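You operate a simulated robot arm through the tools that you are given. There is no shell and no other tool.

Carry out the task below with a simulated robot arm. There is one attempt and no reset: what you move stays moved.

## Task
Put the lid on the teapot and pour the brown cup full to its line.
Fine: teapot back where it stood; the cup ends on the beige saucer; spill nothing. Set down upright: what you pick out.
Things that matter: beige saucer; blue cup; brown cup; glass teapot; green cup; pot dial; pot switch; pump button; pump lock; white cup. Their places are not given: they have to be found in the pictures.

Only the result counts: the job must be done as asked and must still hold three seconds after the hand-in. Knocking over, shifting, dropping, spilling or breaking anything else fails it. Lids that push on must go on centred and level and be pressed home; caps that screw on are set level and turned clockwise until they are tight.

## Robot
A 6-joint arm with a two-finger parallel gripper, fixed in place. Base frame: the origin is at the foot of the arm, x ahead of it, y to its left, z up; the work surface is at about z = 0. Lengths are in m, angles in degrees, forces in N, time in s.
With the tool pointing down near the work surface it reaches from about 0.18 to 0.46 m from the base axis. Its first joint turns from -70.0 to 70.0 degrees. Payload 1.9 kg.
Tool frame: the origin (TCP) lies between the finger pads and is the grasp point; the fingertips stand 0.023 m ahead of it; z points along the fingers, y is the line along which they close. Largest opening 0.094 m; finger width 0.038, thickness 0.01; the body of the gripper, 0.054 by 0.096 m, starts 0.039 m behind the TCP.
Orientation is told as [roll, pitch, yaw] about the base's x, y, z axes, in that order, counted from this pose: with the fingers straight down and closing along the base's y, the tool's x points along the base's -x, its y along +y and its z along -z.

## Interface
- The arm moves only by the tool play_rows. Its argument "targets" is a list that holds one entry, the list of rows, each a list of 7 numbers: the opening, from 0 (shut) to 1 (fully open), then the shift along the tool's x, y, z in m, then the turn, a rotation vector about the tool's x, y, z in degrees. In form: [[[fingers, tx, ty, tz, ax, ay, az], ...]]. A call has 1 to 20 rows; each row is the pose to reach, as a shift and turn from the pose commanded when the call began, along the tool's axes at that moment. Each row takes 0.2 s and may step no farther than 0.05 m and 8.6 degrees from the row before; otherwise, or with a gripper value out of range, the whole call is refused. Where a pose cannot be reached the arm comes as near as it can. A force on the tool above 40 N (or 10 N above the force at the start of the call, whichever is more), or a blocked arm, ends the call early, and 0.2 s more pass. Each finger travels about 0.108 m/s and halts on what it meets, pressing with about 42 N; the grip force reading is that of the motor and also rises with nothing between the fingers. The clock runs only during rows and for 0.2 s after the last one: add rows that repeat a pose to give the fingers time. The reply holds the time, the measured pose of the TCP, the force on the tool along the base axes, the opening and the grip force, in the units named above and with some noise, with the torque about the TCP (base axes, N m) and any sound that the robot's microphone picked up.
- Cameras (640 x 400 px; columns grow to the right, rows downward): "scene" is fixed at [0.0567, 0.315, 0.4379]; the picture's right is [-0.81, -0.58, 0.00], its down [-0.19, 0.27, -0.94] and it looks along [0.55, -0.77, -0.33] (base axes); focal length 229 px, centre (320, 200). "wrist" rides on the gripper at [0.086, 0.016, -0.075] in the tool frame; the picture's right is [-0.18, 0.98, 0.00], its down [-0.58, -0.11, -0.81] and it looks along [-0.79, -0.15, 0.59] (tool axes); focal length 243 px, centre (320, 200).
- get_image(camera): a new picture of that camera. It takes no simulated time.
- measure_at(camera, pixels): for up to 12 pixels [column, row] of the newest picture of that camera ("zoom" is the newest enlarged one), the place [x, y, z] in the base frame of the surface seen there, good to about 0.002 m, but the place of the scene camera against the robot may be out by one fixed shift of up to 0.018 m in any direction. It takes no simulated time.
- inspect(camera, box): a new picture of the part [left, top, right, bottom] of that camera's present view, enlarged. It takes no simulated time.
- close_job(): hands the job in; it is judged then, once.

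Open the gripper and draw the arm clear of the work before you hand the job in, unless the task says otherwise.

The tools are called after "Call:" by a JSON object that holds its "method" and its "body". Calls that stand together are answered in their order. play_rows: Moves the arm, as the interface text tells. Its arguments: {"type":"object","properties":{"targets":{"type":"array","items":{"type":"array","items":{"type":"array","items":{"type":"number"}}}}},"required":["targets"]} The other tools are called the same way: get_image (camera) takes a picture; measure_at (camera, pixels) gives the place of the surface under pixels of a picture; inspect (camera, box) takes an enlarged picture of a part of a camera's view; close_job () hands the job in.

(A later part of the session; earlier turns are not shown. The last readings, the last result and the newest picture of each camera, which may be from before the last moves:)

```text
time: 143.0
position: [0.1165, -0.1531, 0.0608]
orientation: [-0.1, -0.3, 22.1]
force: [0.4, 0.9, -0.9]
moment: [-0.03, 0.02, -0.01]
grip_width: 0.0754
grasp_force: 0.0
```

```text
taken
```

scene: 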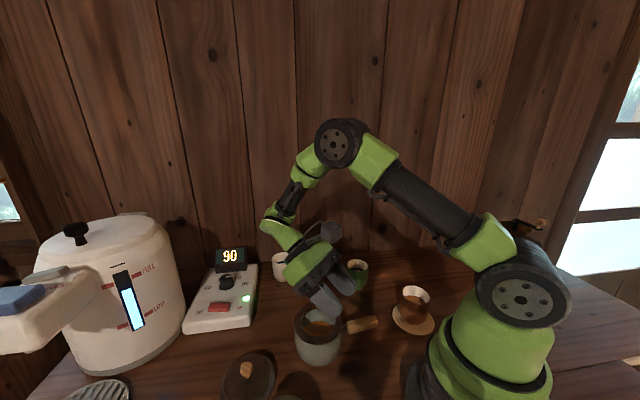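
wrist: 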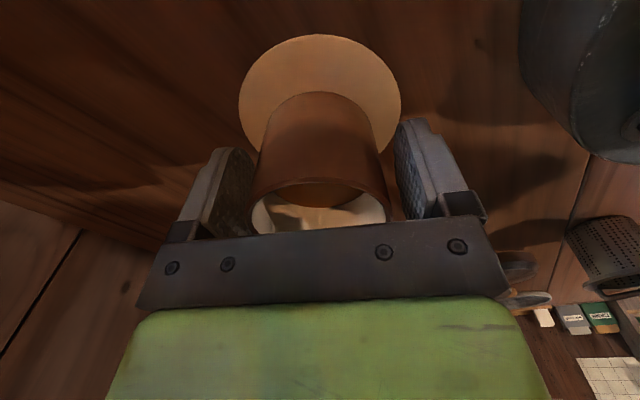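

The cup is between the fingers (columns 250–390). I close slowly on it.

Call:
{"method": "play_rows", "body": {"targets": [[[0.74, 0, 0, 0, 0, 0, 0], [0.7, 0, 0, 0, 0, 0, 0], [0.66, 0, 0, 0, 0, 0, 0], [0.63, 0, 0, 0, 0, 0, 0], [0.6, 0, 0, 0, 0, 0, 0], [0.57, 0, 0, 0, 0, 0, 0], [0.5, 0, 0, 0, 0, 0, 0], [0.4, 0, 0, 0, 0, 0, 0], [0.3, 0, 0, 0, 0, 0, 0], [0.3, 0, 0, 0, 0, 0, 0]]]}}

Call:
{"method": "play_rows", "body": {"targets": [[[0.3, 0, 0, -0.001, 0, 0, 0], [0.3, 0, 0, -0.003, 0, 0, 0], [0.3, 0, 0, -0.006, 0, 0, 0], [0.3, 0, 0, -0.011, 0, 0, 0], [0.3, 0, 0, -0.018, 0, 0, 0], [0.3, 0, 0, -0.027, 0, 0, 0], [0.3, 0, 0, -0.037, 0, 0, 0], [0.3, 0, 0, -0.048, 0, 0, 0], [0.3, 0, 0, -0.059, 0, 0, 0], [0.3, 0, 0, -0.07, 0, 0, 0], [0.3, 0, 0, -0.081, 0, 0, 0], [0.3, 0, 0, -0.091, 0, 0, 0], [0.3, 0, 0, -0.099, 0, 0, 0], [0.3, 0, 0, -0.105, 0, 0, 0], [0.3, 0, 0, -0.109, 0, 0, 0], [0.3, 0, 0, -0.11, 0, 0, 0], [0.3, 0, 0, -0.11, 0, 0, 0]]]}}

Call:
{"method": "get_image", "body": {"camera": "wrist"}}

Call:
{"method": "get_image", "body": {"camera": "scene"}}

```text
time: 145.2
position: [0.1173, -0.1524, 0.0599]
orientation: [-0.1, -0.3, 22.1]
force: [-0.4, -0.8, 0.6]
moment: [0.03, 0.03, 0.03]
grip_width: 0.0562
grasp_force: 42.3
```

```text
time: 148.8
position: [0.117, -0.1522, 0.1694]
orientation: [0.0, -0.2, 22.2]
force: [0.1, 0.5, -1.6]
moment: [-0.01, -0.02, 0.0]
grip_width: 0.0563
grasp_force: 42.1
```

```text
taken
```

wrist: 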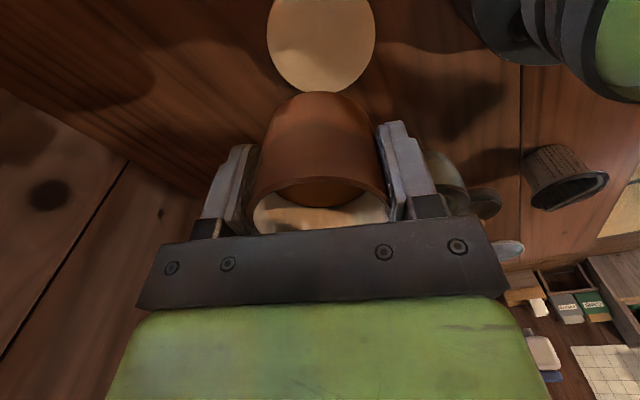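

```text
taken
```

scene: 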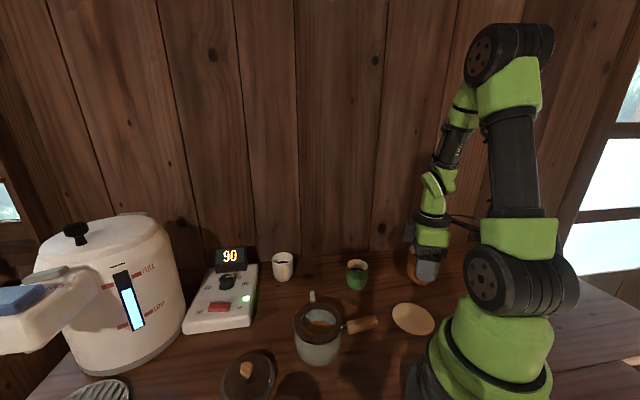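

I practise reading the level with the cup in hand: I zoom on the visible part of the cup's inside and measure tea and rim.

Call:
{"method": "inspect", "body": {"camera": "wrist", "box": [245, 165, 400, 240]}}

Call:
{"method": "measure_at", "body": {"camera": "zoom", "pixels": [[250, 90], [300, 85], [350, 85], [280, 100], [330, 105], [380, 95], [300, 115], [350, 110], [320, 65], [250, 75], [390, 72], [220, 150]]}}

```text
4.13 times, centred on (322, 202) of wrist
```

zoom: 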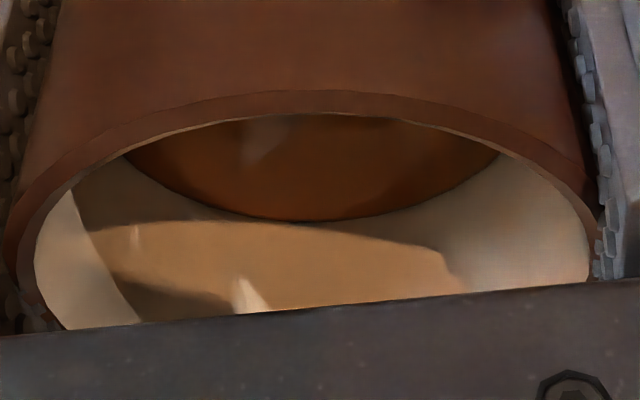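

```text
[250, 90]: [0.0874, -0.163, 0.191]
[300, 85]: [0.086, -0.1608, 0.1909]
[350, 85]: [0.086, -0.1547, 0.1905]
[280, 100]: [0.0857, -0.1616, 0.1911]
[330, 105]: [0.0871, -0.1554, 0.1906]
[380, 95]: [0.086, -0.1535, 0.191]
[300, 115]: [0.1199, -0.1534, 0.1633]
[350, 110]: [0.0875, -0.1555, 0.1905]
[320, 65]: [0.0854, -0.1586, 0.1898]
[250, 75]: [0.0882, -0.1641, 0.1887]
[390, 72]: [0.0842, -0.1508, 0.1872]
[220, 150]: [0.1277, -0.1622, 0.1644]
```

In hand, rim minus tea reads 0.027 m (the line's middle would be 0.032), so this check works. I carry the cup smoothly to the pouring place beside the open pot.

Call:
{"method": "play_rows", "body": {"targets": [[[0.3, -0.0016, 0.0012, 0, 0, 0, 0.18], [0.3, -0.0048, 0.0037, 0, 0, 0, 0.53], [0.3, -0.0103, 0.0079, 0, 0, 0, 1.14], [0.3, -0.0175, 0.0134, 0, 0, 0, 1.94], [0.3, -0.0262, 0.0201, 0, 0, 0, 2.9], [0.3, -0.0366, 0.0281, 0, 0, 0, 4.05], [0.3, -0.0477, 0.0366, 0, 0, 0, 5.28], [0.3, -0.0596, 0.0458, 0, 0, 0, 6.6], [0.3, -0.0716, 0.0549, 0, 0, 0, 7.92], [0.3, -0.0835, 0.0641, 0, 0, 0, 9.24], [0.3, -0.0954, 0.0732, 0, 0, 0, 10.56], [0.3, -0.1073, 0.0824, 0, 0, 0, 11.88], [0.3, -0.1185, 0.0909, 0, 0, 0, 13.1], [0.3, -0.1288, 0.0988, 0, 0, 0, 14.26], [0.3, -0.1383, 0.1061, 0, 0, 0, 15.3], [0.3, -0.1463, 0.1122, 0, 0, 0, 16.2], [0.3, -0.1526, 0.1171, 0, 0, 0, 16.9], [0.3, -0.1566, 0.1202, 0, 0, 0, 17.3], [0.3, -0.159, 0.122, 0, 0, 0, 17.6], [0.3, -0.159, 0.122, 0, 0, 0, 17.6]]]}}

Call:
{"method": "get_image", "body": {"camera": "wrist"}}

Call:
{"method": "inspect", "body": {"camera": "scene", "box": [270, 230, 410, 370]}}

```text
time: 153.0
position: [0.2164, 0.0193, 0.1705]
orientation: [0.0, -0.4, 4.6]
force: [0.2, 0.2, -1.6]
moment: [-0.01, 0.03, -0.03]
grip_width: 0.0564
grasp_force: 42.1
```

```text
taken
```

wrist: 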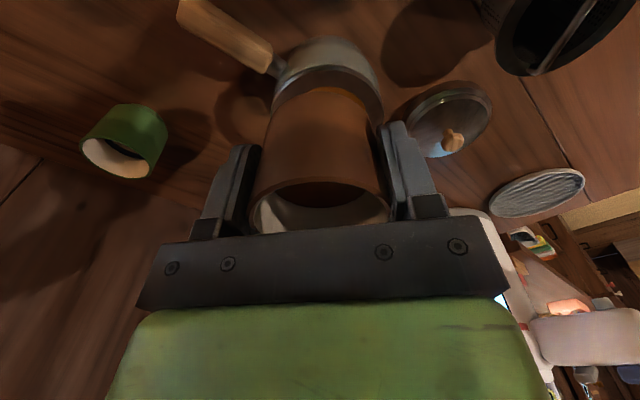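

```text
2.86 times, centred on (340, 300) of scene
```

zoom: 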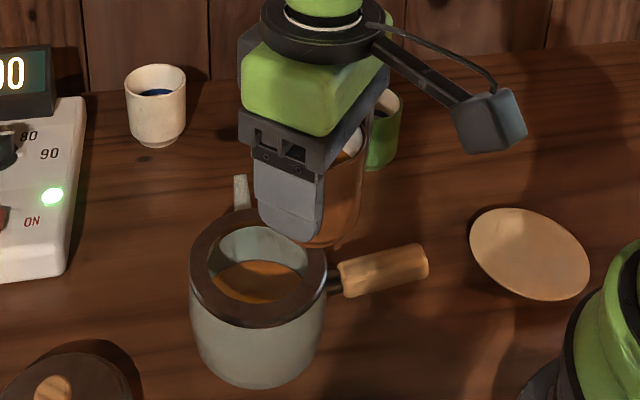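

The cup hangs just beside and above the pot's mouth. I lower to TCP z 0.130 and tilt smoothly to 44°, just before flow is expected (46°), with the lip over the mouth.

Call:
{"method": "play_rows", "body": {"targets": [[[0.3, 0, 0, 0.006, 0, 0, 0], [0.3, 0, 0, 0.016, 0, 0, 0], [0.3, 0, 0, 0.027, 0, 0, 0], [0.3, 0, 0, 0.036, 0, 0, 0], [0.3, 0, 0, 0.04, 0, 0, 0], [0.3, 0, 0, 0.04, 0, 2, 0], [0.3, 0, 0, 0.04, 0, 5, 0], [0.3, 0, 0, 0.04, 0, 9, 0], [0.3, 0, 0, 0.04, 0, 13, 0], [0.3, 0, 0, 0.04, 0, 17, 0], [0.3, 0, 0, 0.04, 0, 21, 0], [0.3, 0, 0, 0.04, 0, 25, 0], [0.3, 0, 0, 0.04, 0, 29, 0], [0.3, 0, 0, 0.04, 0, 33, 0], [0.3, 0, 0, 0.04, 0, 37, 0], [0.3, 0, 0, 0.04, 0, 40, 0], [0.3, 0, 0, 0.04, 0, 42.5, 0], [0.3, 0, 0, 0.04, 0, 44, 0], [0.3, 0, 0, 0.04, 0, 44, 0]]]}}

Call:
{"method": "get_image", "body": {"camera": "wrist"}}

Call:
{"method": "inspect", "body": {"camera": "scene", "box": [260, 230, 400, 370]}}

```text
time: 157.0
position: [0.2164, 0.0198, 0.1306]
orientation: [0.0, 43.7, 4.5]
force: [-0.9, 0.0, -1.5]
moment: [0.02, 0.0, 0.02]
grip_width: 0.0565
grasp_force: 41.5
```

```text
taken
```

wrist: 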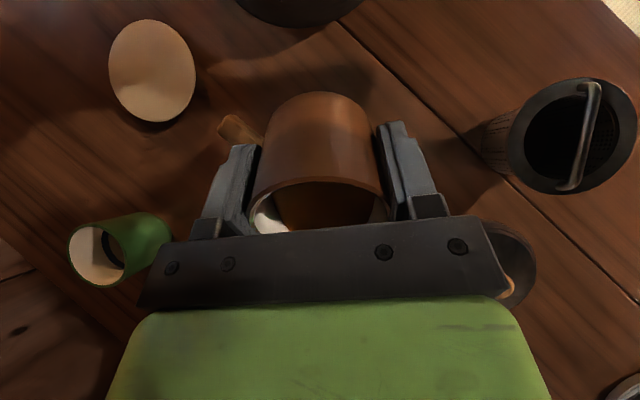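

```text
2.86 times, centred on (330, 300) of scene
```

zoom: 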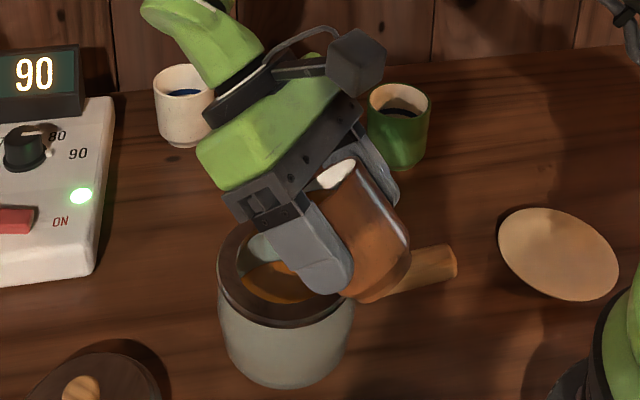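

The cup is tilted 44° with its lip over the pot's mouth. I go on to 47° and hold a second.

Call:
{"method": "play_rows", "body": {"targets": [[[0.3, 0, 0, 0, 0, 1, 0], [0.3, 0, 0, 0, 0, 2, 0], [0.3, 0, 0, 0, 0, 3, 0], [0.3, 0, 0, 0, 0, 3, 0], [0.3, 0, 0, 0, 0, 3, 0], [0.3, 0, 0, 0, 0, 3, 0]]]}}

Call:
{"method": "get_image", "body": {"camera": "wrist"}}

Call:
{"method": "inspect", "body": {"camera": "scene", "box": [260, 230, 400, 370]}}

Call:
{"method": "inspect", "body": {"camera": "wrist", "box": [245, 165, 400, 240]}}

```text
time: 158.4
position: [0.2175, 0.0212, 0.13]
orientation: [0.0, 46.6, 4.6]
force: [0.1, -0.2, -1.5]
moment: [-0.02, -0.03, 0.0]
grip_width: 0.0565
grasp_force: 42.2
```

```text
taken
```

wrist: 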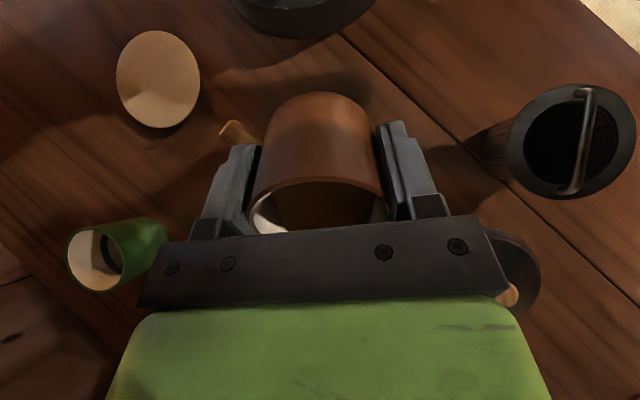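

```text
2.86 times, centred on (330, 300) of scene
```

zoom: 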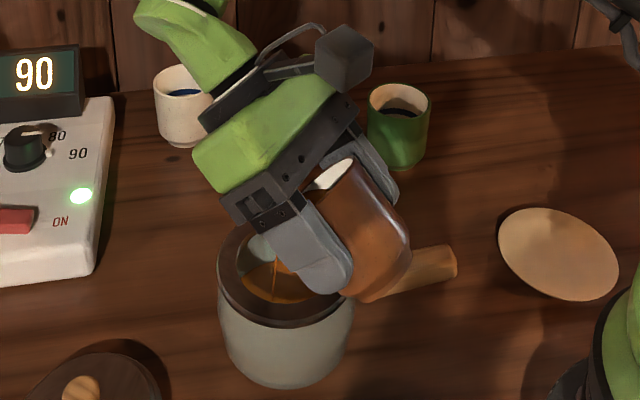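

```text
4.13 times, centred on (322, 202) of wrist
```

zoom: 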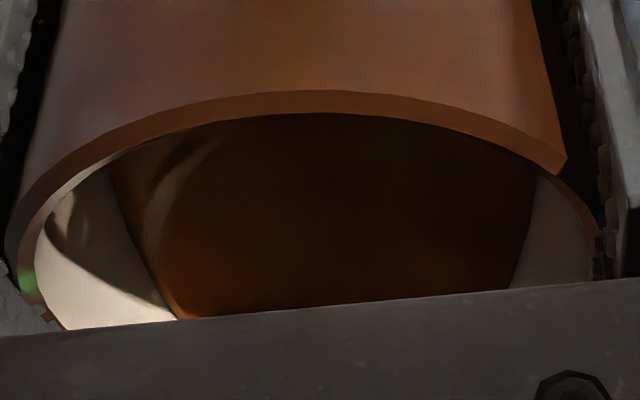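

A thin stream is visible at (275,270) falling into the pot's mouth. I tilt to 48.5° and hold.

Call:
{"method": "play_rows", "body": {"targets": [[[0.3, 0, 0, 0, 0, 0.8, 0], [0.3, 0, 0, 0, 0, 1.5, 0], [0.3, 0, 0, 0, 0, 1.5, 0], [0.3, 0, 0, 0, 0, 1.5, 0], [0.3, 0, 0, 0, 0, 1.5, 0]]]}}

Call:
{"method": "inspect", "body": {"camera": "scene", "box": [290, 280, 370, 350]}}

```text
time: 159.6
position: [0.2176, 0.0192, 0.1287]
orientation: [0.0, 48.2, 4.5]
force: [0.7, 0.5, -1.1]
moment: [-0.01, -0.05, -0.02]
grip_width: 0.0564
grasp_force: 41.9
```

```text
5.71 times, centred on (330, 315) of scene
```

zoom: 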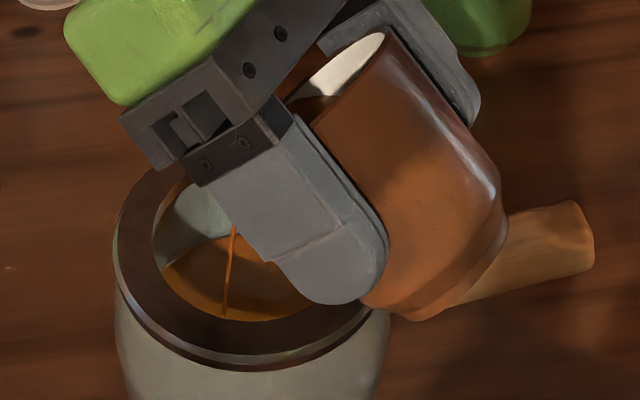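

The stream lands well inside the pot. Now I tilt the cup back upright and check the level in hand.

Call:
{"method": "play_rows", "body": {"targets": [[[0.3, 0, 0, 0, 0, -3, 0], [0.3, 0, 0, 0, 0, -7, 0], [0.3, 0, 0, 0, 0, -12, 0], [0.3, 0, 0, 0, 0, -17, 0], [0.3, 0, 0, 0, 0, -22, 0], [0.3, 0, 0, 0, 0, -27, 0], [0.3, 0, 0, 0, 0, -32, 0], [0.3, 0, 0, 0, 0, -37, 0], [0.3, 0, 0, 0, 0, -42, 0], [0.3, 0, 0, 0, 0, -46, 0], [0.3, 0, 0, 0, 0, -48.5, 0], [0.3, 0, 0, 0, 0, -48.5, 0], [0.3, 0, 0, 0, 0, -48.5, 0], [0.3, 0, 0, 0, 0, -48.5, 0]]]}}

Call:
{"method": "get_image", "body": {"camera": "wrist"}}

Call:
{"method": "inspect", "body": {"camera": "wrist", "box": [245, 165, 400, 240]}}

Call:
{"method": "measure_at", "body": {"camera": "zoom", "pixels": [[250, 100], [320, 97], [390, 100], [250, 140], [290, 150], [320, 140], [320, 170], [360, 150], [400, 140], [280, 180], [350, 180], [320, 200]]}}

```text
time: 162.6
position: [0.216, 0.0191, 0.13]
orientation: [0.1, -0.4, 4.6]
force: [-0.4, -0.4, -1.8]
moment: [0.0, -0.06, -0.01]
grip_width: 0.0563
grasp_force: 42.3
```

```text
taken
```

wrist: 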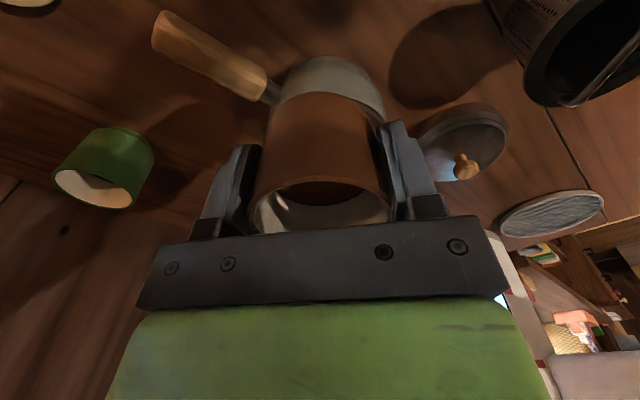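

```text
4.13 times, centred on (322, 202) of wrist
```

zoom: 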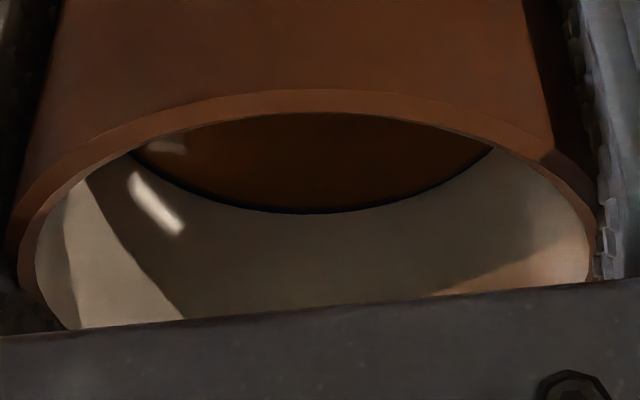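

```text
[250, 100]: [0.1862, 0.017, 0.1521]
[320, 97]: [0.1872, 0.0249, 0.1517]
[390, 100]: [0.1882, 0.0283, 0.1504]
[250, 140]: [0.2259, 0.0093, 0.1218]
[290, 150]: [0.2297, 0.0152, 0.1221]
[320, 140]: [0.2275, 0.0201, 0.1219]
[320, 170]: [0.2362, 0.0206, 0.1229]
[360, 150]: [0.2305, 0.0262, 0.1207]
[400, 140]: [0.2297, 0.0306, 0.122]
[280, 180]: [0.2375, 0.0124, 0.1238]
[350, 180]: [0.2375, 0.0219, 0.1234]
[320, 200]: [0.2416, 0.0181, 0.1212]
```

Rim minus tea is now 0.0292, just under the band's top edge, and matches the geometry (tilt 48.2°). For the line's middle (0.0315–0.032) I need about 50°, so I tilt again to 50° and hold.

Call:
{"method": "play_rows", "body": {"targets": [[[0.3, 0, 0, 0, 0, 3, 0], [0.3, 0, 0, 0, 0, 7, 0], [0.3, 0, 0, 0, 0, 12, 0], [0.3, 0, 0, 0, 0, 17, 0], [0.3, 0, 0, 0, 0, 22, 0], [0.3, 0, 0, 0, 0, 27, 0], [0.3, 0, 0, 0, 0, 32, 0], [0.3, 0, 0, 0, 0, 37, 0], [0.3, 0, 0, 0, 0, 41, 0], [0.3, 0, 0, 0, 0, 44, 0], [0.3, 0, 0, 0, 0, 46.5, 0], [0.3, 0, 0, 0, 0, 48.5, 0], [0.3, 0, 0, 0, 0, 49.5, 0], [0.3, 0, 0, 0, 0, 50.4, 0], [0.3, 0, 0, 0, 0, 50.4, 0], [0.3, 0, 0, 0, 0, 50.4, 0], [0.3, 0, 0, 0, 0, 50.4, 0], [0.3, 0, 0, 0, 0, 50.4, 0]]]}}

Call:
{"method": "inspect", "body": {"camera": "scene", "box": [290, 280, 370, 350]}}

Call:
{"method": "play_rows", "body": {"targets": [[[0.3, 0, 0, 0, 0, -3, 0], [0.3, 0, 0, 0, 0, -7, 0], [0.3, 0, 0, 0, 0, -12, 0], [0.3, 0, 0, 0, 0, -17, 0], [0.3, 0, 0, 0, 0, -22, 0], [0.3, 0, 0, 0, 0, -27, 0], [0.3, 0, 0, 0, 0, -32, 0], [0.3, 0, 0, 0, 0, -37, 0], [0.3, 0, 0, 0, 0, -42, 0], [0.3, 0, 0, 0, 0, -46, 0], [0.3, 0, 0, 0, 0, -49, 0], [0.3, 0, 0, 0, 0, -50.4, 0], [0.3, 0, 0, 0, 0, -50.4, 0], [0.3, 0, 0, 0, 0, -50.4, 0]]]}}

Call:
{"method": "get_image", "body": {"camera": "wrist"}}

Call:
{"method": "inspect", "body": {"camera": "wrist", "box": [245, 165, 400, 240]}}

Call:
{"method": "measure_at", "body": {"camera": "zoom", "pixels": [[250, 100], [320, 97], [390, 100], [250, 140], [290, 150], [320, 140], [320, 170], [360, 150], [400, 140], [280, 175], [350, 175], [320, 190]]}}

```text
time: 166.4
position: [0.2164, 0.0186, 0.129]
orientation: [0.1, 50.0, 4.5]
force: [0.2, -0.1, -1.3]
moment: [-0.03, -0.03, 0.02]
grip_width: 0.0564
grasp_force: 41.9
```

```text
5.71 times, centred on (330, 315) of scene
```

zoom: 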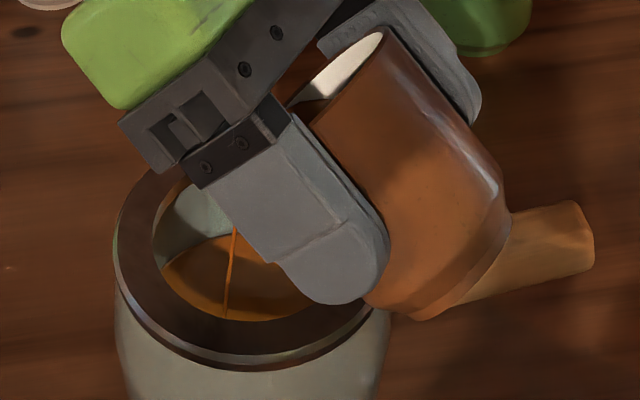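

```text
time: 169.4
position: [0.2171, 0.021, 0.13]
orientation: [-0.1, -0.4, 4.6]
force: [0.3, -0.5, -2.0]
moment: [0.01, 0.01, -0.03]
grip_width: 0.0562
grasp_force: 42.1
```

```text
taken
```

wrist: 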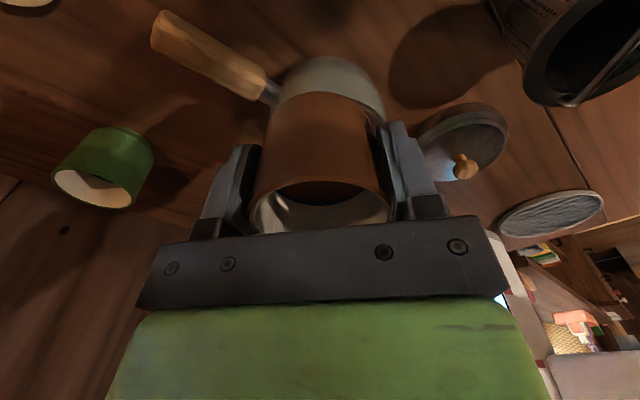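

```text
4.13 times, centred on (322, 202) of wrist
```

zoom: 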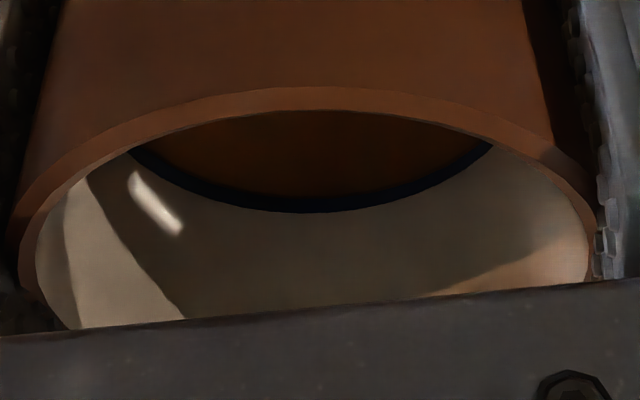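

```text
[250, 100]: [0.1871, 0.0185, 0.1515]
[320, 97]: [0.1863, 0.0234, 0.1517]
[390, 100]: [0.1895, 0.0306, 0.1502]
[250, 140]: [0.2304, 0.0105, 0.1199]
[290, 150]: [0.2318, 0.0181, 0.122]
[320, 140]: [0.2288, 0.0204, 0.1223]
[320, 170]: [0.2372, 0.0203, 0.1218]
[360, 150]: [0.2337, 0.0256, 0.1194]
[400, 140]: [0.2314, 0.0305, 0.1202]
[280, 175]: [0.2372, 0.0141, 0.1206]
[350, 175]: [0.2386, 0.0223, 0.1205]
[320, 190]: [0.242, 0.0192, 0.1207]
```

The blue line now shows as a ring just above the tea: the level is about z-equivalent 0.0355, inside the band a little above its middle. One more small correction: tilt to about 50.6° with the same hold.

Call:
{"method": "play_rows", "body": {"targets": [[[0.3, 0, 0, 0, 0, 3, 0], [0.3, 0, 0, 0, 0, 7, 0], [0.3, 0, 0, 0, 0, 12, 0], [0.3, 0, 0, 0, 0, 17, 0], [0.3, 0, 0, 0, 0, 22, 0], [0.3, 0, 0, 0, 0, 27, 0], [0.3, 0, 0, 0, 0, 32, 0], [0.3, 0, 0, 0, 0, 37, 0], [0.3, 0, 0, 0, 0, 41, 0], [0.3, 0, 0, 0, 0, 44.5, 0], [0.3, 0, 0, 0, 0, 47, 0], [0.3, 0, 0, 0, 0, 49, 0], [0.3, 0, 0, 0, 0, 50.2, 0], [0.3, 0, 0, 0, 0, 51, 0], [0.3, 0, 0, 0, 0, 51, 0], [0.3, 0, 0, 0, 0, 51, 0], [0.3, 0, 0, 0, 0, 51, 0], [0.3, 0, 0, 0, 0, 51, 0]]]}}

Call:
{"method": "play_rows", "body": {"targets": [[[0.3, 0, 0, 0, 0, -3, 0], [0.3, 0, 0, 0, 0, -7, 0], [0.3, 0, 0, 0, 0, -12, 0], [0.3, 0, 0, 0, 0, -17, 0], [0.3, 0, 0, 0, 0, -22, 0], [0.3, 0, 0, 0, 0, -27, 0], [0.3, 0, 0, 0, 0, -32, 0], [0.3, 0, 0, 0, 0, -37, 0], [0.3, 0, 0, 0, 0, -42, 0], [0.3, 0, 0, 0, 0, -46, 0], [0.3, 0, 0, 0, 0, -49.5, 0], [0.3, 0, 0, 0, 0, -51, 0], [0.3, 0, 0, 0, 0, -51, 0], [0.3, 0, 0, 0, 0, -51, 0]]]}}

Call:
{"method": "get_image", "body": {"camera": "wrist"}}

Call:
{"method": "inspect", "body": {"camera": "wrist", "box": [245, 165, 400, 240]}}

Call:
{"method": "measure_at", "body": {"camera": "zoom", "pixels": [[250, 100], [320, 97], [390, 100], [250, 135], [290, 145], [320, 130], [320, 160], [360, 145], [400, 135], [280, 165], [350, 165], [320, 178]]}}

```text
time: 173.2
position: [0.2159, 0.0199, 0.1298]
orientation: [0.0, 50.6, 4.5]
force: [-0.1, -0.4, -1.9]
moment: [0.01, 0.0, 0.01]
grip_width: 0.0563
grasp_force: 42.2
```

```text
time: 176.2
position: [0.2181, 0.0193, 0.1308]
orientation: [0.0, -0.5, 4.5]
force: [-0.5, 1.0, -2.0]
moment: [0.01, 0.0, 0.0]
grip_width: 0.0565
grasp_force: 41.6
```

```text
taken
```

wrist: 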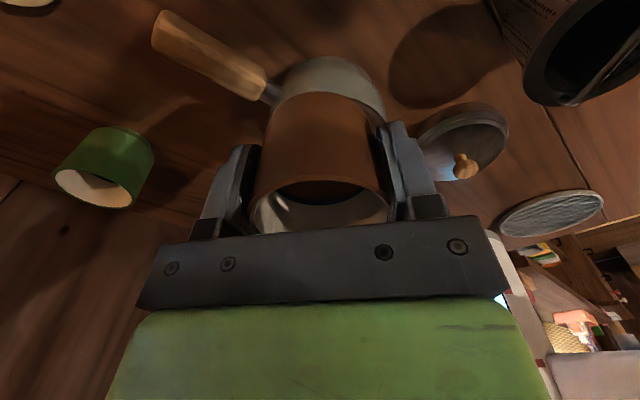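

```text
4.13 times, centred on (322, 202) of wrist
```

zoom: 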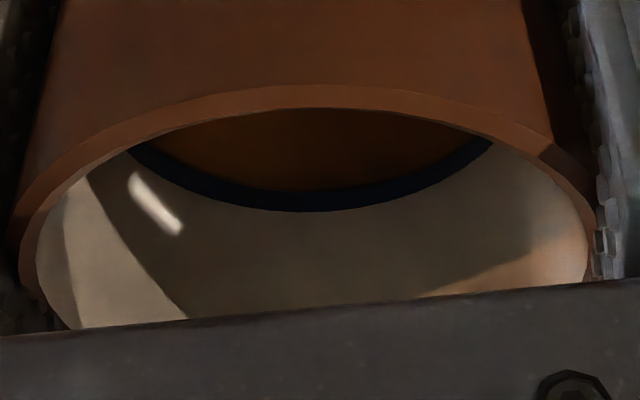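

```text
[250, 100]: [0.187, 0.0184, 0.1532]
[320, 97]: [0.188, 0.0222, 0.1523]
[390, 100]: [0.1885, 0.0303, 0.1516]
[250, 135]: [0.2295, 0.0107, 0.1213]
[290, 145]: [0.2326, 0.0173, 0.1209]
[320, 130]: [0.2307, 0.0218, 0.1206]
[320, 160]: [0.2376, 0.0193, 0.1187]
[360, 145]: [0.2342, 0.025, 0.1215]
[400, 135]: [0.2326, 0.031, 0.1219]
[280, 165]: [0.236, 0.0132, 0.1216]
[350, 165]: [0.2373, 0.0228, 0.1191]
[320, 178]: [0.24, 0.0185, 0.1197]
```

Rim minus tea is now about 0.0318 and some 3.6 mm of the 7 mm band shows above the tea: the level is right at the middle of the line. I raise the cup and carry it back above the saucer.

Call:
{"method": "play_rows", "body": {"targets": [[[0.3, 0, 0, -0.004, 0, 0, 0], [0.3, 0, 0, -0.012, 0, 0, 0], [0.3, 0, 0, -0.022, 0, 0, 0], [0.3, 0, 0, -0.032, 0, 0, 0], [0.3, 0, 0, -0.038, 0, 0, 0], [0.3, 0, 0, -0.04, 0, 0, 0], [0.3, 0, 0, -0.04, 0, 0, 0]]]}}

Call:
{"method": "play_rows", "body": {"targets": [[[0.3, 0.0011, -0.0016, 0, 0, 0, -0.18], [0.3, 0.0034, -0.0049, 0, 0, 0, -0.53], [0.3, 0.0075, -0.0107, 0, 0, 0, -1.14], [0.3, 0.0126, -0.0181, 0, 0, 0, -1.94], [0.3, 0.019, -0.0271, 0, 0, 0, -2.9], [0.3, 0.0264, -0.0378, 0, 0, 0, -4.05], [0.3, 0.0345, -0.0493, 0, 0, 0, -5.28], [0.3, 0.0431, -0.0616, 0, 0, 0, -6.6], [0.3, 0.0517, -0.0739, 0, 0, 0, -7.92], [0.3, 0.0603, -0.0862, 0, 0, 0, -9.24], [0.3, 0.0689, -0.0985, 0, 0, 0, -10.56], [0.3, 0.0776, -0.1108, 0, 0, 0, -11.88], [0.3, 0.0856, -0.1223, 0, 0, 0, -13.1], [0.3, 0.0931, -0.133, 0, 0, 0, -14.26], [0.3, 0.1, -0.1429, 0, 0, 0, -15.3], [0.3, 0.1057, -0.1511, 0, 0, 0, -16.2], [0.3, 0.1103, -0.1576, 0, 0, 0, -16.9], [0.3, 0.1132, -0.1617, 0, 0, 0, -17.3], [0.3, 0.1149, -0.1642, 0, 0, 0, -17.6], [0.3, 0.1149, -0.1642, 0, 0, 0, -17.6]]]}}

Call:
{"method": "get_image", "body": {"camera": "wrist"}}

Call:
{"method": "get_image", "body": {"camera": "scene"}}

```text
time: 177.8
position: [0.217, 0.0206, 0.1704]
orientation: [0.0, -0.4, 4.4]
force: [-0.2, 0.1, -2.1]
moment: [-0.02, -0.03, -0.03]
grip_width: 0.0563
grasp_force: 41.9
```

```text
time: 182.0
position: [0.1158, -0.1525, 0.1702]
orientation: [-0.2, -0.2, 22.1]
force: [-0.4, 0.4, -1.0]
moment: [0.01, 0.01, -0.01]
grip_width: 0.0562
grasp_force: 42.0
```

```text
taken
```

wrist: 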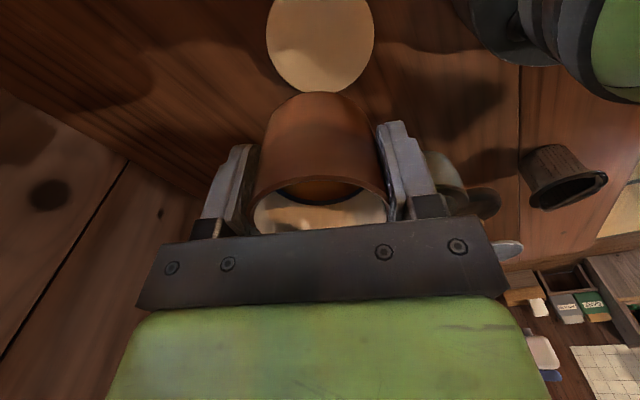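

```text
taken
```

scene: 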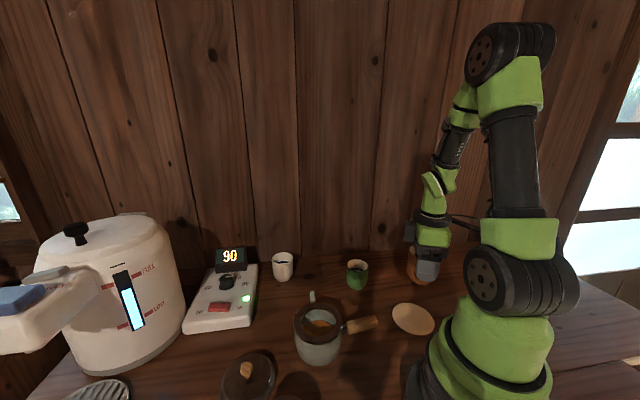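

The cup is over the saucer again just as when lifted. I lower it to about 3 mm above contact.

Call:
{"method": "play_rows", "body": {"targets": [[[0.3, 0, 0, 0.003, 0, 0, 0], [0.3, 0, 0, 0.009, 0, 0, 0], [0.3, 0, 0, 0.018, 0, 0, 0], [0.3, 0, 0, 0.029, 0, 0, 0], [0.3, 0, 0, 0.04, 0, 0, 0], [0.3, 0, 0, 0.051, 0, 0, 0], [0.3, 0, 0, 0.062, 0, 0, 0], [0.3, 0, 0, 0.073, 0, 0, 0], [0.3, 0, 0, 0.083, 0, 0, 0], [0.3, 0, 0, 0.092, 0, 0, 0], [0.3, 0, 0, 0.099, 0, 0, 0], [0.3, 0, 0, 0.104, 0, 0, 0], [0.3, 0, 0, 0.107, 0, 0, 0], [0.3, 0, 0, 0.107, 0, 0, 0]]]}}

Call:
{"method": "play_rows", "body": {"targets": [[[0.3, 0, 0, 0.001, 0, 0, 0], [0.3, 0, 0, 0.002, 0, 0, 0], [0.3, 0, 0, 0.003, 0, 0, 0], [0.3, 0, 0, 0.003, 0, 0, 0]]]}}

```text
time: 185.0
position: [0.1161, -0.153, 0.062]
orientation: [-0.1, -0.5, 22.1]
force: [-0.3, 0.1, -1.4]
moment: [0.01, 0.03, -0.01]
grip_width: 0.0566
grasp_force: 42.6
```

```text
time: 186.0
position: [0.1161, -0.1523, 0.0604]
orientation: [-0.2, -0.4, 22.0]
force: [1.8, -0.4, 32.0]
moment: [0.1, -0.04, 0.0]
grip_width: 0.0566
grasp_force: 42.2
```

The cup is on the saucer with 32 N of push. I ease off and open slowly.

Call:
{"method": "play_rows", "body": {"targets": [[[0.3, 0, 0, -0.0004, 0, 0, 0], [0.3, 0, 0, -0.0007, 0, 0, 0], [0.3, 0, 0, -0.0007, 0, 0, 0]]]}}

Call:
{"method": "play_rows", "body": {"targets": [[[0.5, 0, 0, 0, 0, 0, 0], [0.61, 0, 0, 0, 0, 0, 0], [0.64, 0, 0, 0, 0, 0, 0], [0.68, 0, 0, 0, 0, 0, 0], [0.72, 0, 0, 0, 0, 0, 0], [0.78, 0, 0, 0, 0, 0, 0], [0.78, 0, 0, 0, 0, 0, 0]]]}}

Call:
{"method": "get_image", "body": {"camera": "wrist"}}

```text
time: 186.8
position: [0.1152, -0.1527, 0.0609]
orientation: [0.0, -0.3, 22.1]
force: [1.9, -3.1, 8.7]
moment: [0.07, 0.04, 0.03]
grip_width: 0.0566
grasp_force: 42.2
```

```text
time: 188.4
position: [0.1167, -0.1519, 0.0598]
orientation: [0.0, -0.3, 22.1]
force: [-0.1, 0.6, -0.7]
moment: [-0.02, 0.01, 0.05]
grip_width: 0.0731
grasp_force: 0.0
```

```text
taken
```

wrist: 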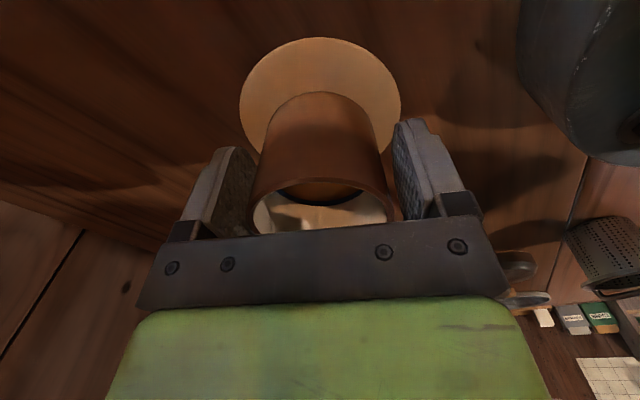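

The cup stands on the saucer and is released. I rise straight up and check the level from above.

Call:
{"method": "play_rows", "body": {"targets": [[[0.78, 0, 0, -0.006, 0, 0, 0], [0.78, 0, 0, -0.018, 0, 0, 0], [0.78, 0, 0, -0.036, 0, 0, 0], [0.78, 0, 0, -0.058, 0, 0, 0], [0.78, 0, 0, -0.083, 0, 0, 0], [0.78, 0, 0, -0.108, 0, 0, 0], [0.78, 0, 0, -0.13, 0, 0, 0], [0.78, 0, 0, -0.13, 0, 0, 0]]]}}

Call:
{"method": "get_image", "body": {"camera": "wrist"}}

Call:
{"method": "inspect", "body": {"camera": "wrist", "box": [265, 15, 375, 125]}}

Call:
{"method": "inspect", "body": {"camera": "scene", "box": [280, 260, 440, 370]}}

```text
time: 190.2
position: [0.1165, -0.1526, 0.1904]
orientation: [-0.1, -0.3, 22.1]
force: [-0.4, 0.1, 0.2]
moment: [0.01, 0.01, -0.02]
grip_width: 0.0736
grasp_force: 0.0
```

```text
taken
```

wrist: 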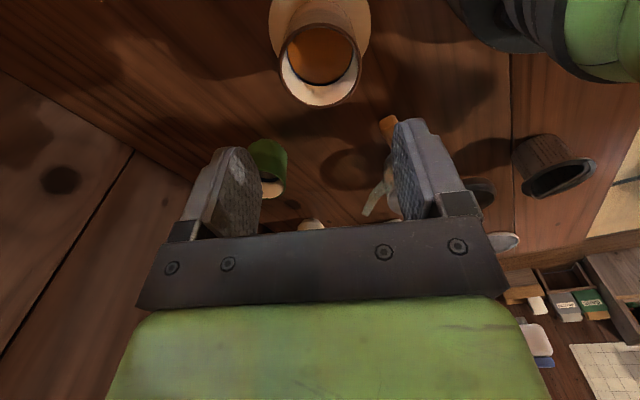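

```text
3.64 times, centred on (320, 70) of wrist
```

zoom: 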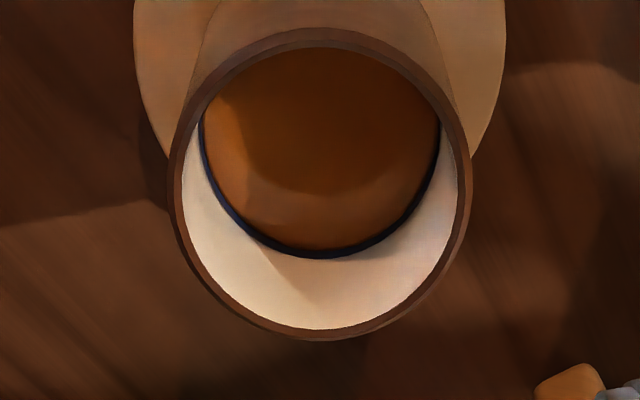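

```text
3.64 times, centred on (360, 315) of scene
```

zoom: 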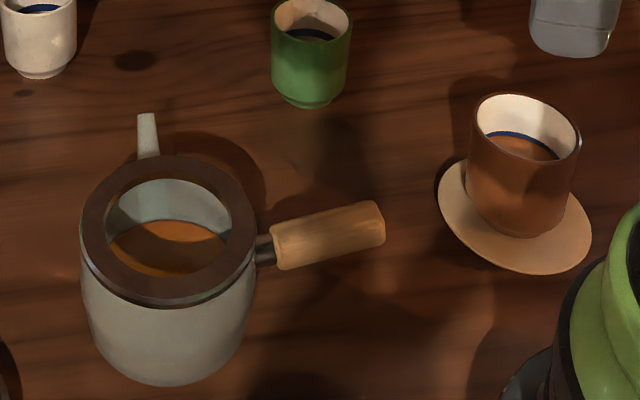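

The blue line shows evenly above the tea in both views and nothing has been spilled. Now I go for the lid to put it on again.

Call:
{"method": "play_rows", "body": {"targets": [[[0.7, -0.015, 0.01, -0.01, 0, 0, 0], [0.6, -0.045, 0.031, -0.01, 0, 0, 0], [0.5, -0.08, 0.055, -0.01, 0, 0, 0], [0.5, -0.118, 0.081, -0.01, 0, 0, 0], [0.5, -0.156, 0.108, -0.01, 0, 0, 0], [0.5, -0.194, 0.134, -0.01, 0, 0, 0], [0.5, -0.23, 0.159, -0.01, 0, 0, 0], [0.5, -0.262, 0.181, -0.01, 0, 0, 0], [0.5, -0.285, 0.197, 0.01, 0, 0, 0], [0.5, -0.2983, 0.2058, 0.03, 0, 0, 0], [0.5, -0.2983, 0.2058, 0.03, 0, 0, 0]]]}}

Call:
{"method": "get_image", "body": {"camera": "wrist"}}

Call:
{"method": "inspect", "body": {"camera": "wrist", "box": [220, 0, 420, 125]}}

```text
time: 192.6
position: [0.3131, 0.1511, 0.1609]
orientation: [-0.1, -0.3, 22.2]
force: [-0.2, 0.2, 0.5]
moment: [0.0, 0.01, -0.03]
grip_width: 0.0469
grasp_force: 0.0
```

```text
taken
```

wrist: 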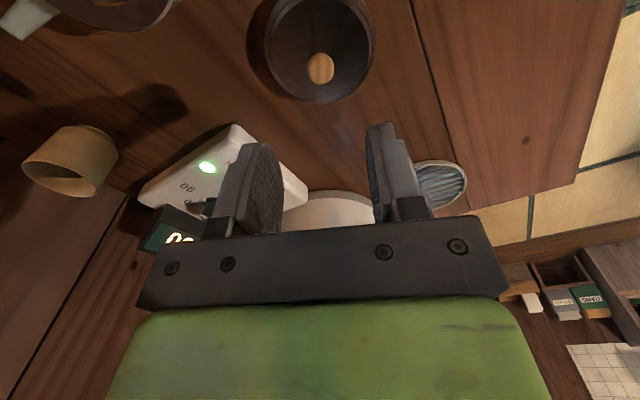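

```text
3.20 times, centred on (320, 62) of wrist
```

zoom: 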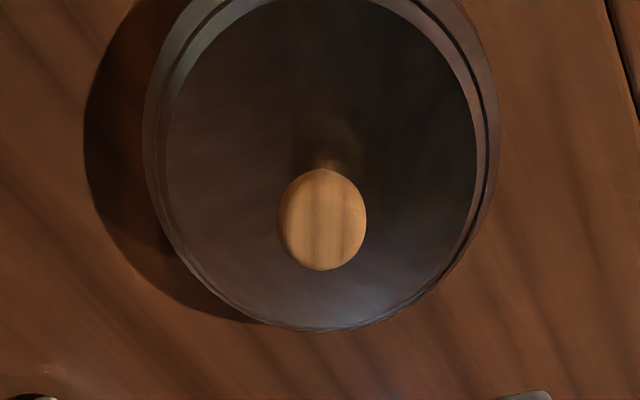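

The knob sits under the TCP in the picture (321,68), as in the first grasp. I take a few null readings to average the position against the release pose (0.316, 0.1515).

Call:
{"method": "play_rows", "body": {"targets": [[[0.5, 0, 0, 0, 0, 0, 0]]]}}

Call:
{"method": "play_rows", "body": {"targets": [[[0.5, 0, 0, 0, 0, 0, 0]]]}}

Call:
{"method": "play_rows", "body": {"targets": [[[0.5, 0, 0, 0, 0, 0, 0]]]}}

Call:
{"method": "play_rows", "body": {"targets": [[[0.5, 0, 0, 0, 0, 0, 0]]]}}

```text
time: 193.0
position: [0.3131, 0.1509, 0.1617]
orientation: [-0.2, -0.4, 22.1]
force: [-0.1, -0.3, -0.6]
moment: [0.0, -0.02, -0.01]
grip_width: 0.0468
grasp_force: 0.0
```

```text
time: 193.4
position: [0.3121, 0.1514, 0.163]
orientation: [0.0, -0.4, 22.1]
force: [-0.3, -0.2, 0.4]
moment: [0.01, -0.02, 0.01]
grip_width: 0.047
grasp_force: 0.1
```

```text
time: 193.8
position: [0.3133, 0.152, 0.1623]
orientation: [-0.1, -0.3, 22.2]
force: [-1.5, -0.4, -0.3]
moment: [0.02, -0.01, 0.0]
grip_width: 0.047
grasp_force: 0.0
```

```text
time: 194.2
position: [0.3134, 0.1493, 0.1622]
orientation: [-0.1, -0.2, 22.1]
force: [-0.3, 0.5, 0.2]
moment: [0.0, 0.0, -0.03]
grip_width: 0.0468
grasp_force: 0.0
```

Compared with the release pose I am 3 mm short along the tool's x. I correct that and descend around the knob to TCP z 0.050.

Call:
{"method": "play_rows", "body": {"targets": [[[0.5, -0.003, -0.0005, 0.03, 0, 0, 0], [0.5, -0.003, -0.0005, 0.06, 0, 0, 0], [0.5, -0.003, -0.0005, 0.085, 0, 0, 0], [0.5, -0.003, -0.0005, 0.103, 0, 0, 0], [0.5, -0.003, -0.0005, 0.112, 0, 0, 0], [0.5, -0.003, -0.0005, 0.112, 0, 0, 0]]]}}

Call:
{"method": "inspect", "body": {"camera": "wrist", "box": [200, 20, 440, 220]}}

```text
time: 195.6
position: [0.318, 0.1521, 0.0507]
orientation: [-0.1, -0.4, 22.1]
force: [0.2, 0.3, -0.4]
moment: [0.0, 0.03, -0.02]
grip_width: 0.0469
grasp_force: 0.1
```

```text
2.00 times, centred on (320, 120) of wrist
```

zoom: 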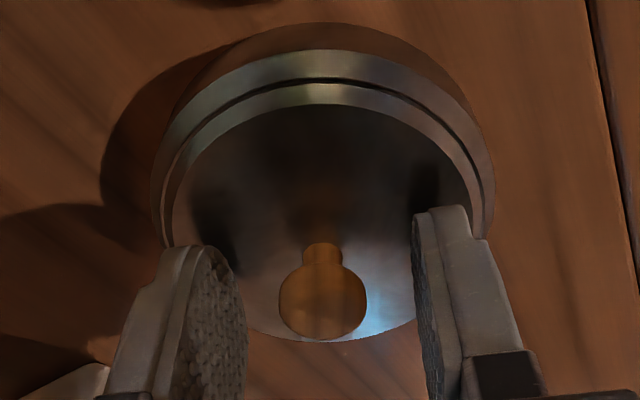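

The knob is centred between the pads (322,295). I close on it and lift.

Call:
{"method": "play_rows", "body": {"targets": [[[0.4, 0, 0, 0, 0, 0, 0], [0.3, 0, 0, 0, 0, 0, 0], [0.22, 0, 0, 0, 0, 0, 0], [0.1, 0, 0, 0, 0, 0, 0], [0.1, 0, 0, 0, 0, 0, 0]]]}}

Call:
{"method": "play_rows", "body": {"targets": [[[0.1, 0, 0, -0.004, 0, 0, 0], [0.1, 0, 0, -0.015, 0, 0, 0], [0.1, 0, 0, -0.035, 0, 0, 0], [0.1, 0, 0, -0.06, 0, 0, 0], [0.1, 0, 0, -0.085, 0, 0, 0], [0.1, 0, 0, -0.105, 0, 0, 0], [0.1, 0, 0, -0.115, 0, 0, 0], [0.1, 0, 0, -0.115, 0, 0, 0]]]}}

Call:
{"method": "get_image", "body": {"camera": "wrist"}}

```text
time: 196.8
position: [0.3166, 0.1517, 0.0509]
orientation: [-0.1, -0.3, 22.1]
force: [0.3, 0.3, -0.2]
moment: [-0.02, -0.01, -0.03]
grip_width: 0.0195
grasp_force: 42.0
```

```text
time: 198.6
position: [0.3172, 0.1525, 0.1652]
orientation: [-0.1, -0.3, 22.1]
force: [0.3, -0.2, 0.1]
moment: [0.01, -0.02, 0.01]
grip_width: 0.0196
grasp_force: 41.7
```

```text
taken
```

wrist: 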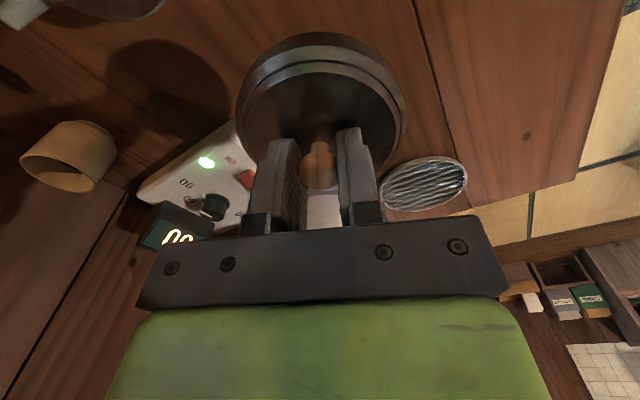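

The lid is in the grip again. I carry it back over the pot by the reverse of the earlier move.

Call:
{"method": "play_rows", "body": {"targets": [[[0.1, 0.008, -0.008, 0, 0, 0, 0], [0.1, 0.026, -0.025, 0, 0, 0, 0], [0.1, 0.048, -0.0465, 0, 0, 0, 0], [0.1, 0.07, -0.068, 0, 0, 0, 0], [0.1, 0.088, -0.0853, 0, 0, 0, 0], [0.1, 0.098, -0.095, 0, 0, 0, 0], [0.1, 0.1024, -0.0992, 0, 0, 0, 0], [0.1, 0.1024, -0.0992, 0, 0, 0, 0], [0.1, 0.1024, -0.0992, 0, 0, 0, 0]]]}}

Call:
{"method": "play_rows", "body": {"targets": [[[0.1, 0, 0, 0, 0, 0, 0]]]}}

Call:
{"method": "play_rows", "body": {"targets": [[[0.1, 0, 0, 0, 0, 0, 0]]]}}

Call:
{"method": "inspect", "body": {"camera": "scene", "box": [284, 285, 308, 335]}}

Call:
{"method": "inspect", "body": {"camera": "scene", "box": [330, 285, 354, 335]}}

Call:
{"method": "inspect", "body": {"camera": "wrist", "box": [220, 0, 420, 125]}}

```text
time: 200.6
position: [0.2593, 0.0206, 0.1653]
orientation: [-0.1, -0.3, 22.1]
force: [0.3, 0.8, -0.5]
moment: [-0.02, -0.03, 0.03]
grip_width: 0.0194
grasp_force: 42.1
```

```text
time: 201.0
position: [0.2598, 0.0221, 0.1635]
orientation: [0.0, -0.3, 22.2]
force: [0.0, 0.2, -0.3]
moment: [0.05, -0.01, -0.02]
grip_width: 0.0196
grasp_force: 42.0
```

```text
time: 201.4
position: [0.2603, 0.0195, 0.165]
orientation: [-0.1, -0.3, 22.2]
force: [-0.6, -0.2, -0.5]
moment: [0.0, -0.02, 0.0]
grip_width: 0.0194
grasp_force: 42.5
```

```text
8.00 times, centred on (296, 310) of scene
```

zoom: 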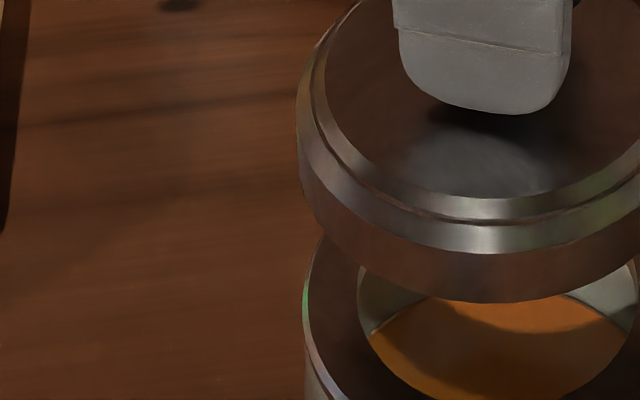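

```text
8.00 times, centred on (342, 310) of scene
```

zoom: 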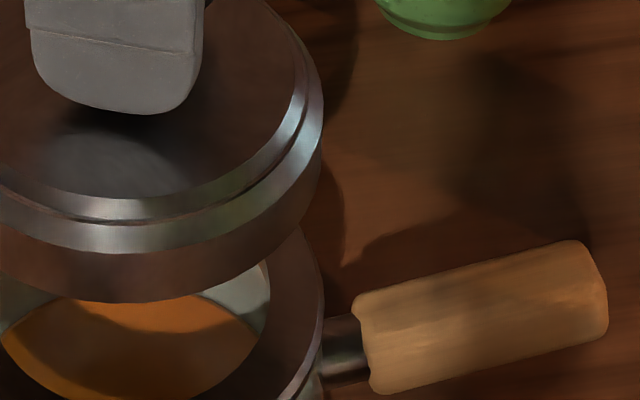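

```text
3.20 times, centred on (320, 62) of wrist
```

zoom: 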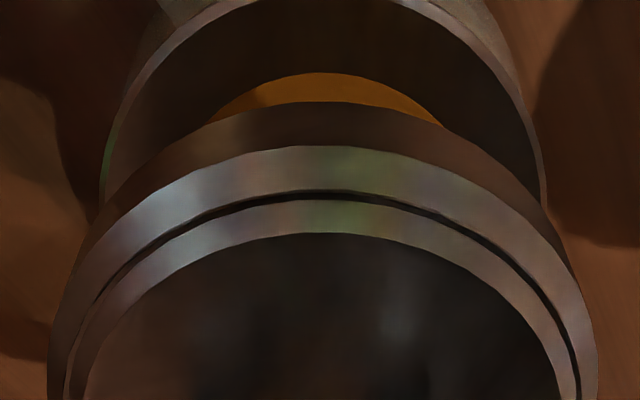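

The lid is within 1 mm of the pot's centre in both views; I correct 0.9 mm along the tool's x and lower to just above the rim.

Call:
{"method": "play_rows", "body": {"targets": [[[0.1, 0.0009, 0, 0.008, 0, 0, 0], [0.1, 0.0009, 0, 0.018, 0, 0, 0], [0.1, 0.0009, 0, 0.028, 0, 0, 0], [0.1, 0.0009, 0, 0.035, 0, 0, 0], [0.1, 0.0009, 0, 0.039, 0, 0, 0], [0.1, 0.0009, 0, 0.039, 0, 0, 0]]]}}

Call:
{"method": "inspect", "body": {"camera": "scene", "box": [275, 275, 371, 350]}}

Call:
{"method": "inspect", "body": {"camera": "wrist", "box": [220, 20, 420, 145]}}

```text
time: 202.8
position: [0.2589, 0.0198, 0.125]
orientation: [-0.1, -0.4, 22.1]
force: [0.2, -0.8, -0.7]
moment: [0.03, -0.01, -0.02]
grip_width: 0.0192
grasp_force: 42.2
```

```text
5.33 times, centred on (323, 312) of scene
```

zoom: 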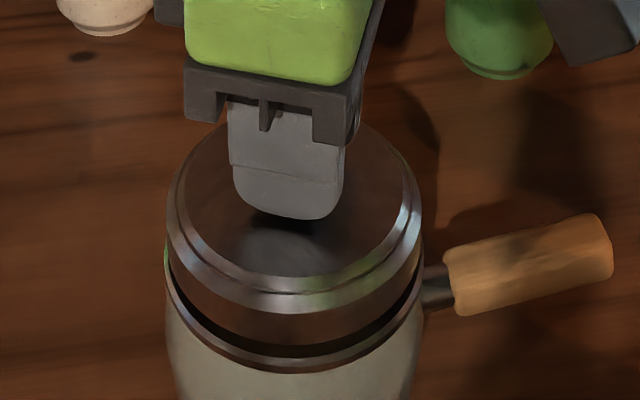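

```text
3.20 times, centred on (320, 82) of wrist
```

zoom: 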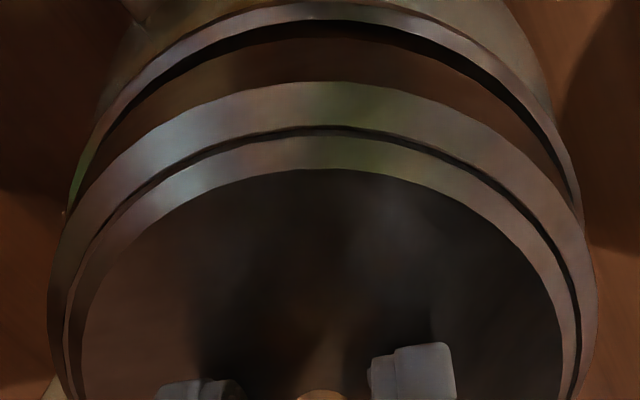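

The lid is centred over the rim (167..423 against 165..425). I lower in small steps to press it home.

Call:
{"method": "play_rows", "body": {"targets": [[[0.1, 0, 0, 0.002, 0, 0, 0], [0.1, 0, 0, 0.004, 0, 0, 0], [0.1, 0, 0, 0.005, 0, 0, 0], [0.1, 0, 0, 0.006, 0, 0, 0], [0.1, 0, 0, 0.007, 0, 0, 0], [0.1, 0, 0, 0.008, 0, 0, 0], [0.1, 0, 0, 0.008, 0, 0, 0]]]}}

Call:
{"method": "inspect", "body": {"camera": "scene", "box": [275, 275, 371, 350]}}

```text
time: 204.1
position: [0.2584, 0.02, 0.1195]
orientation: [-0.1, -0.5, 21.9]
force: [-1.5, -0.8, 6.8]
moment: [0.02, -0.1, -0.03]
grip_width: 0.0192
grasp_force: 41.7
heard: snap
stopped in row 6: the force on the tool passed its limit at 46 N (the readings are from after the stop); the commanded pose is now the measured one
```

```text
5.33 times, centred on (323, 312) of scene
```

zoom: 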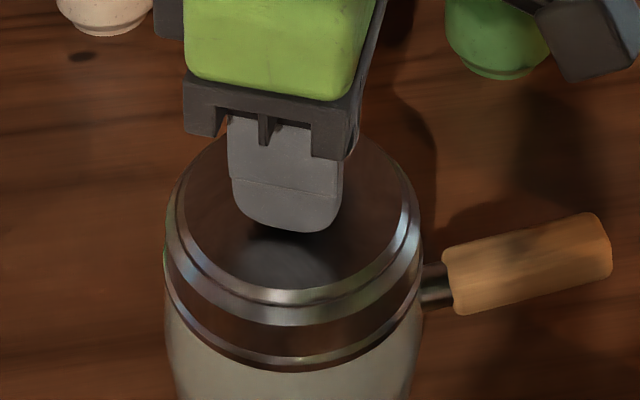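

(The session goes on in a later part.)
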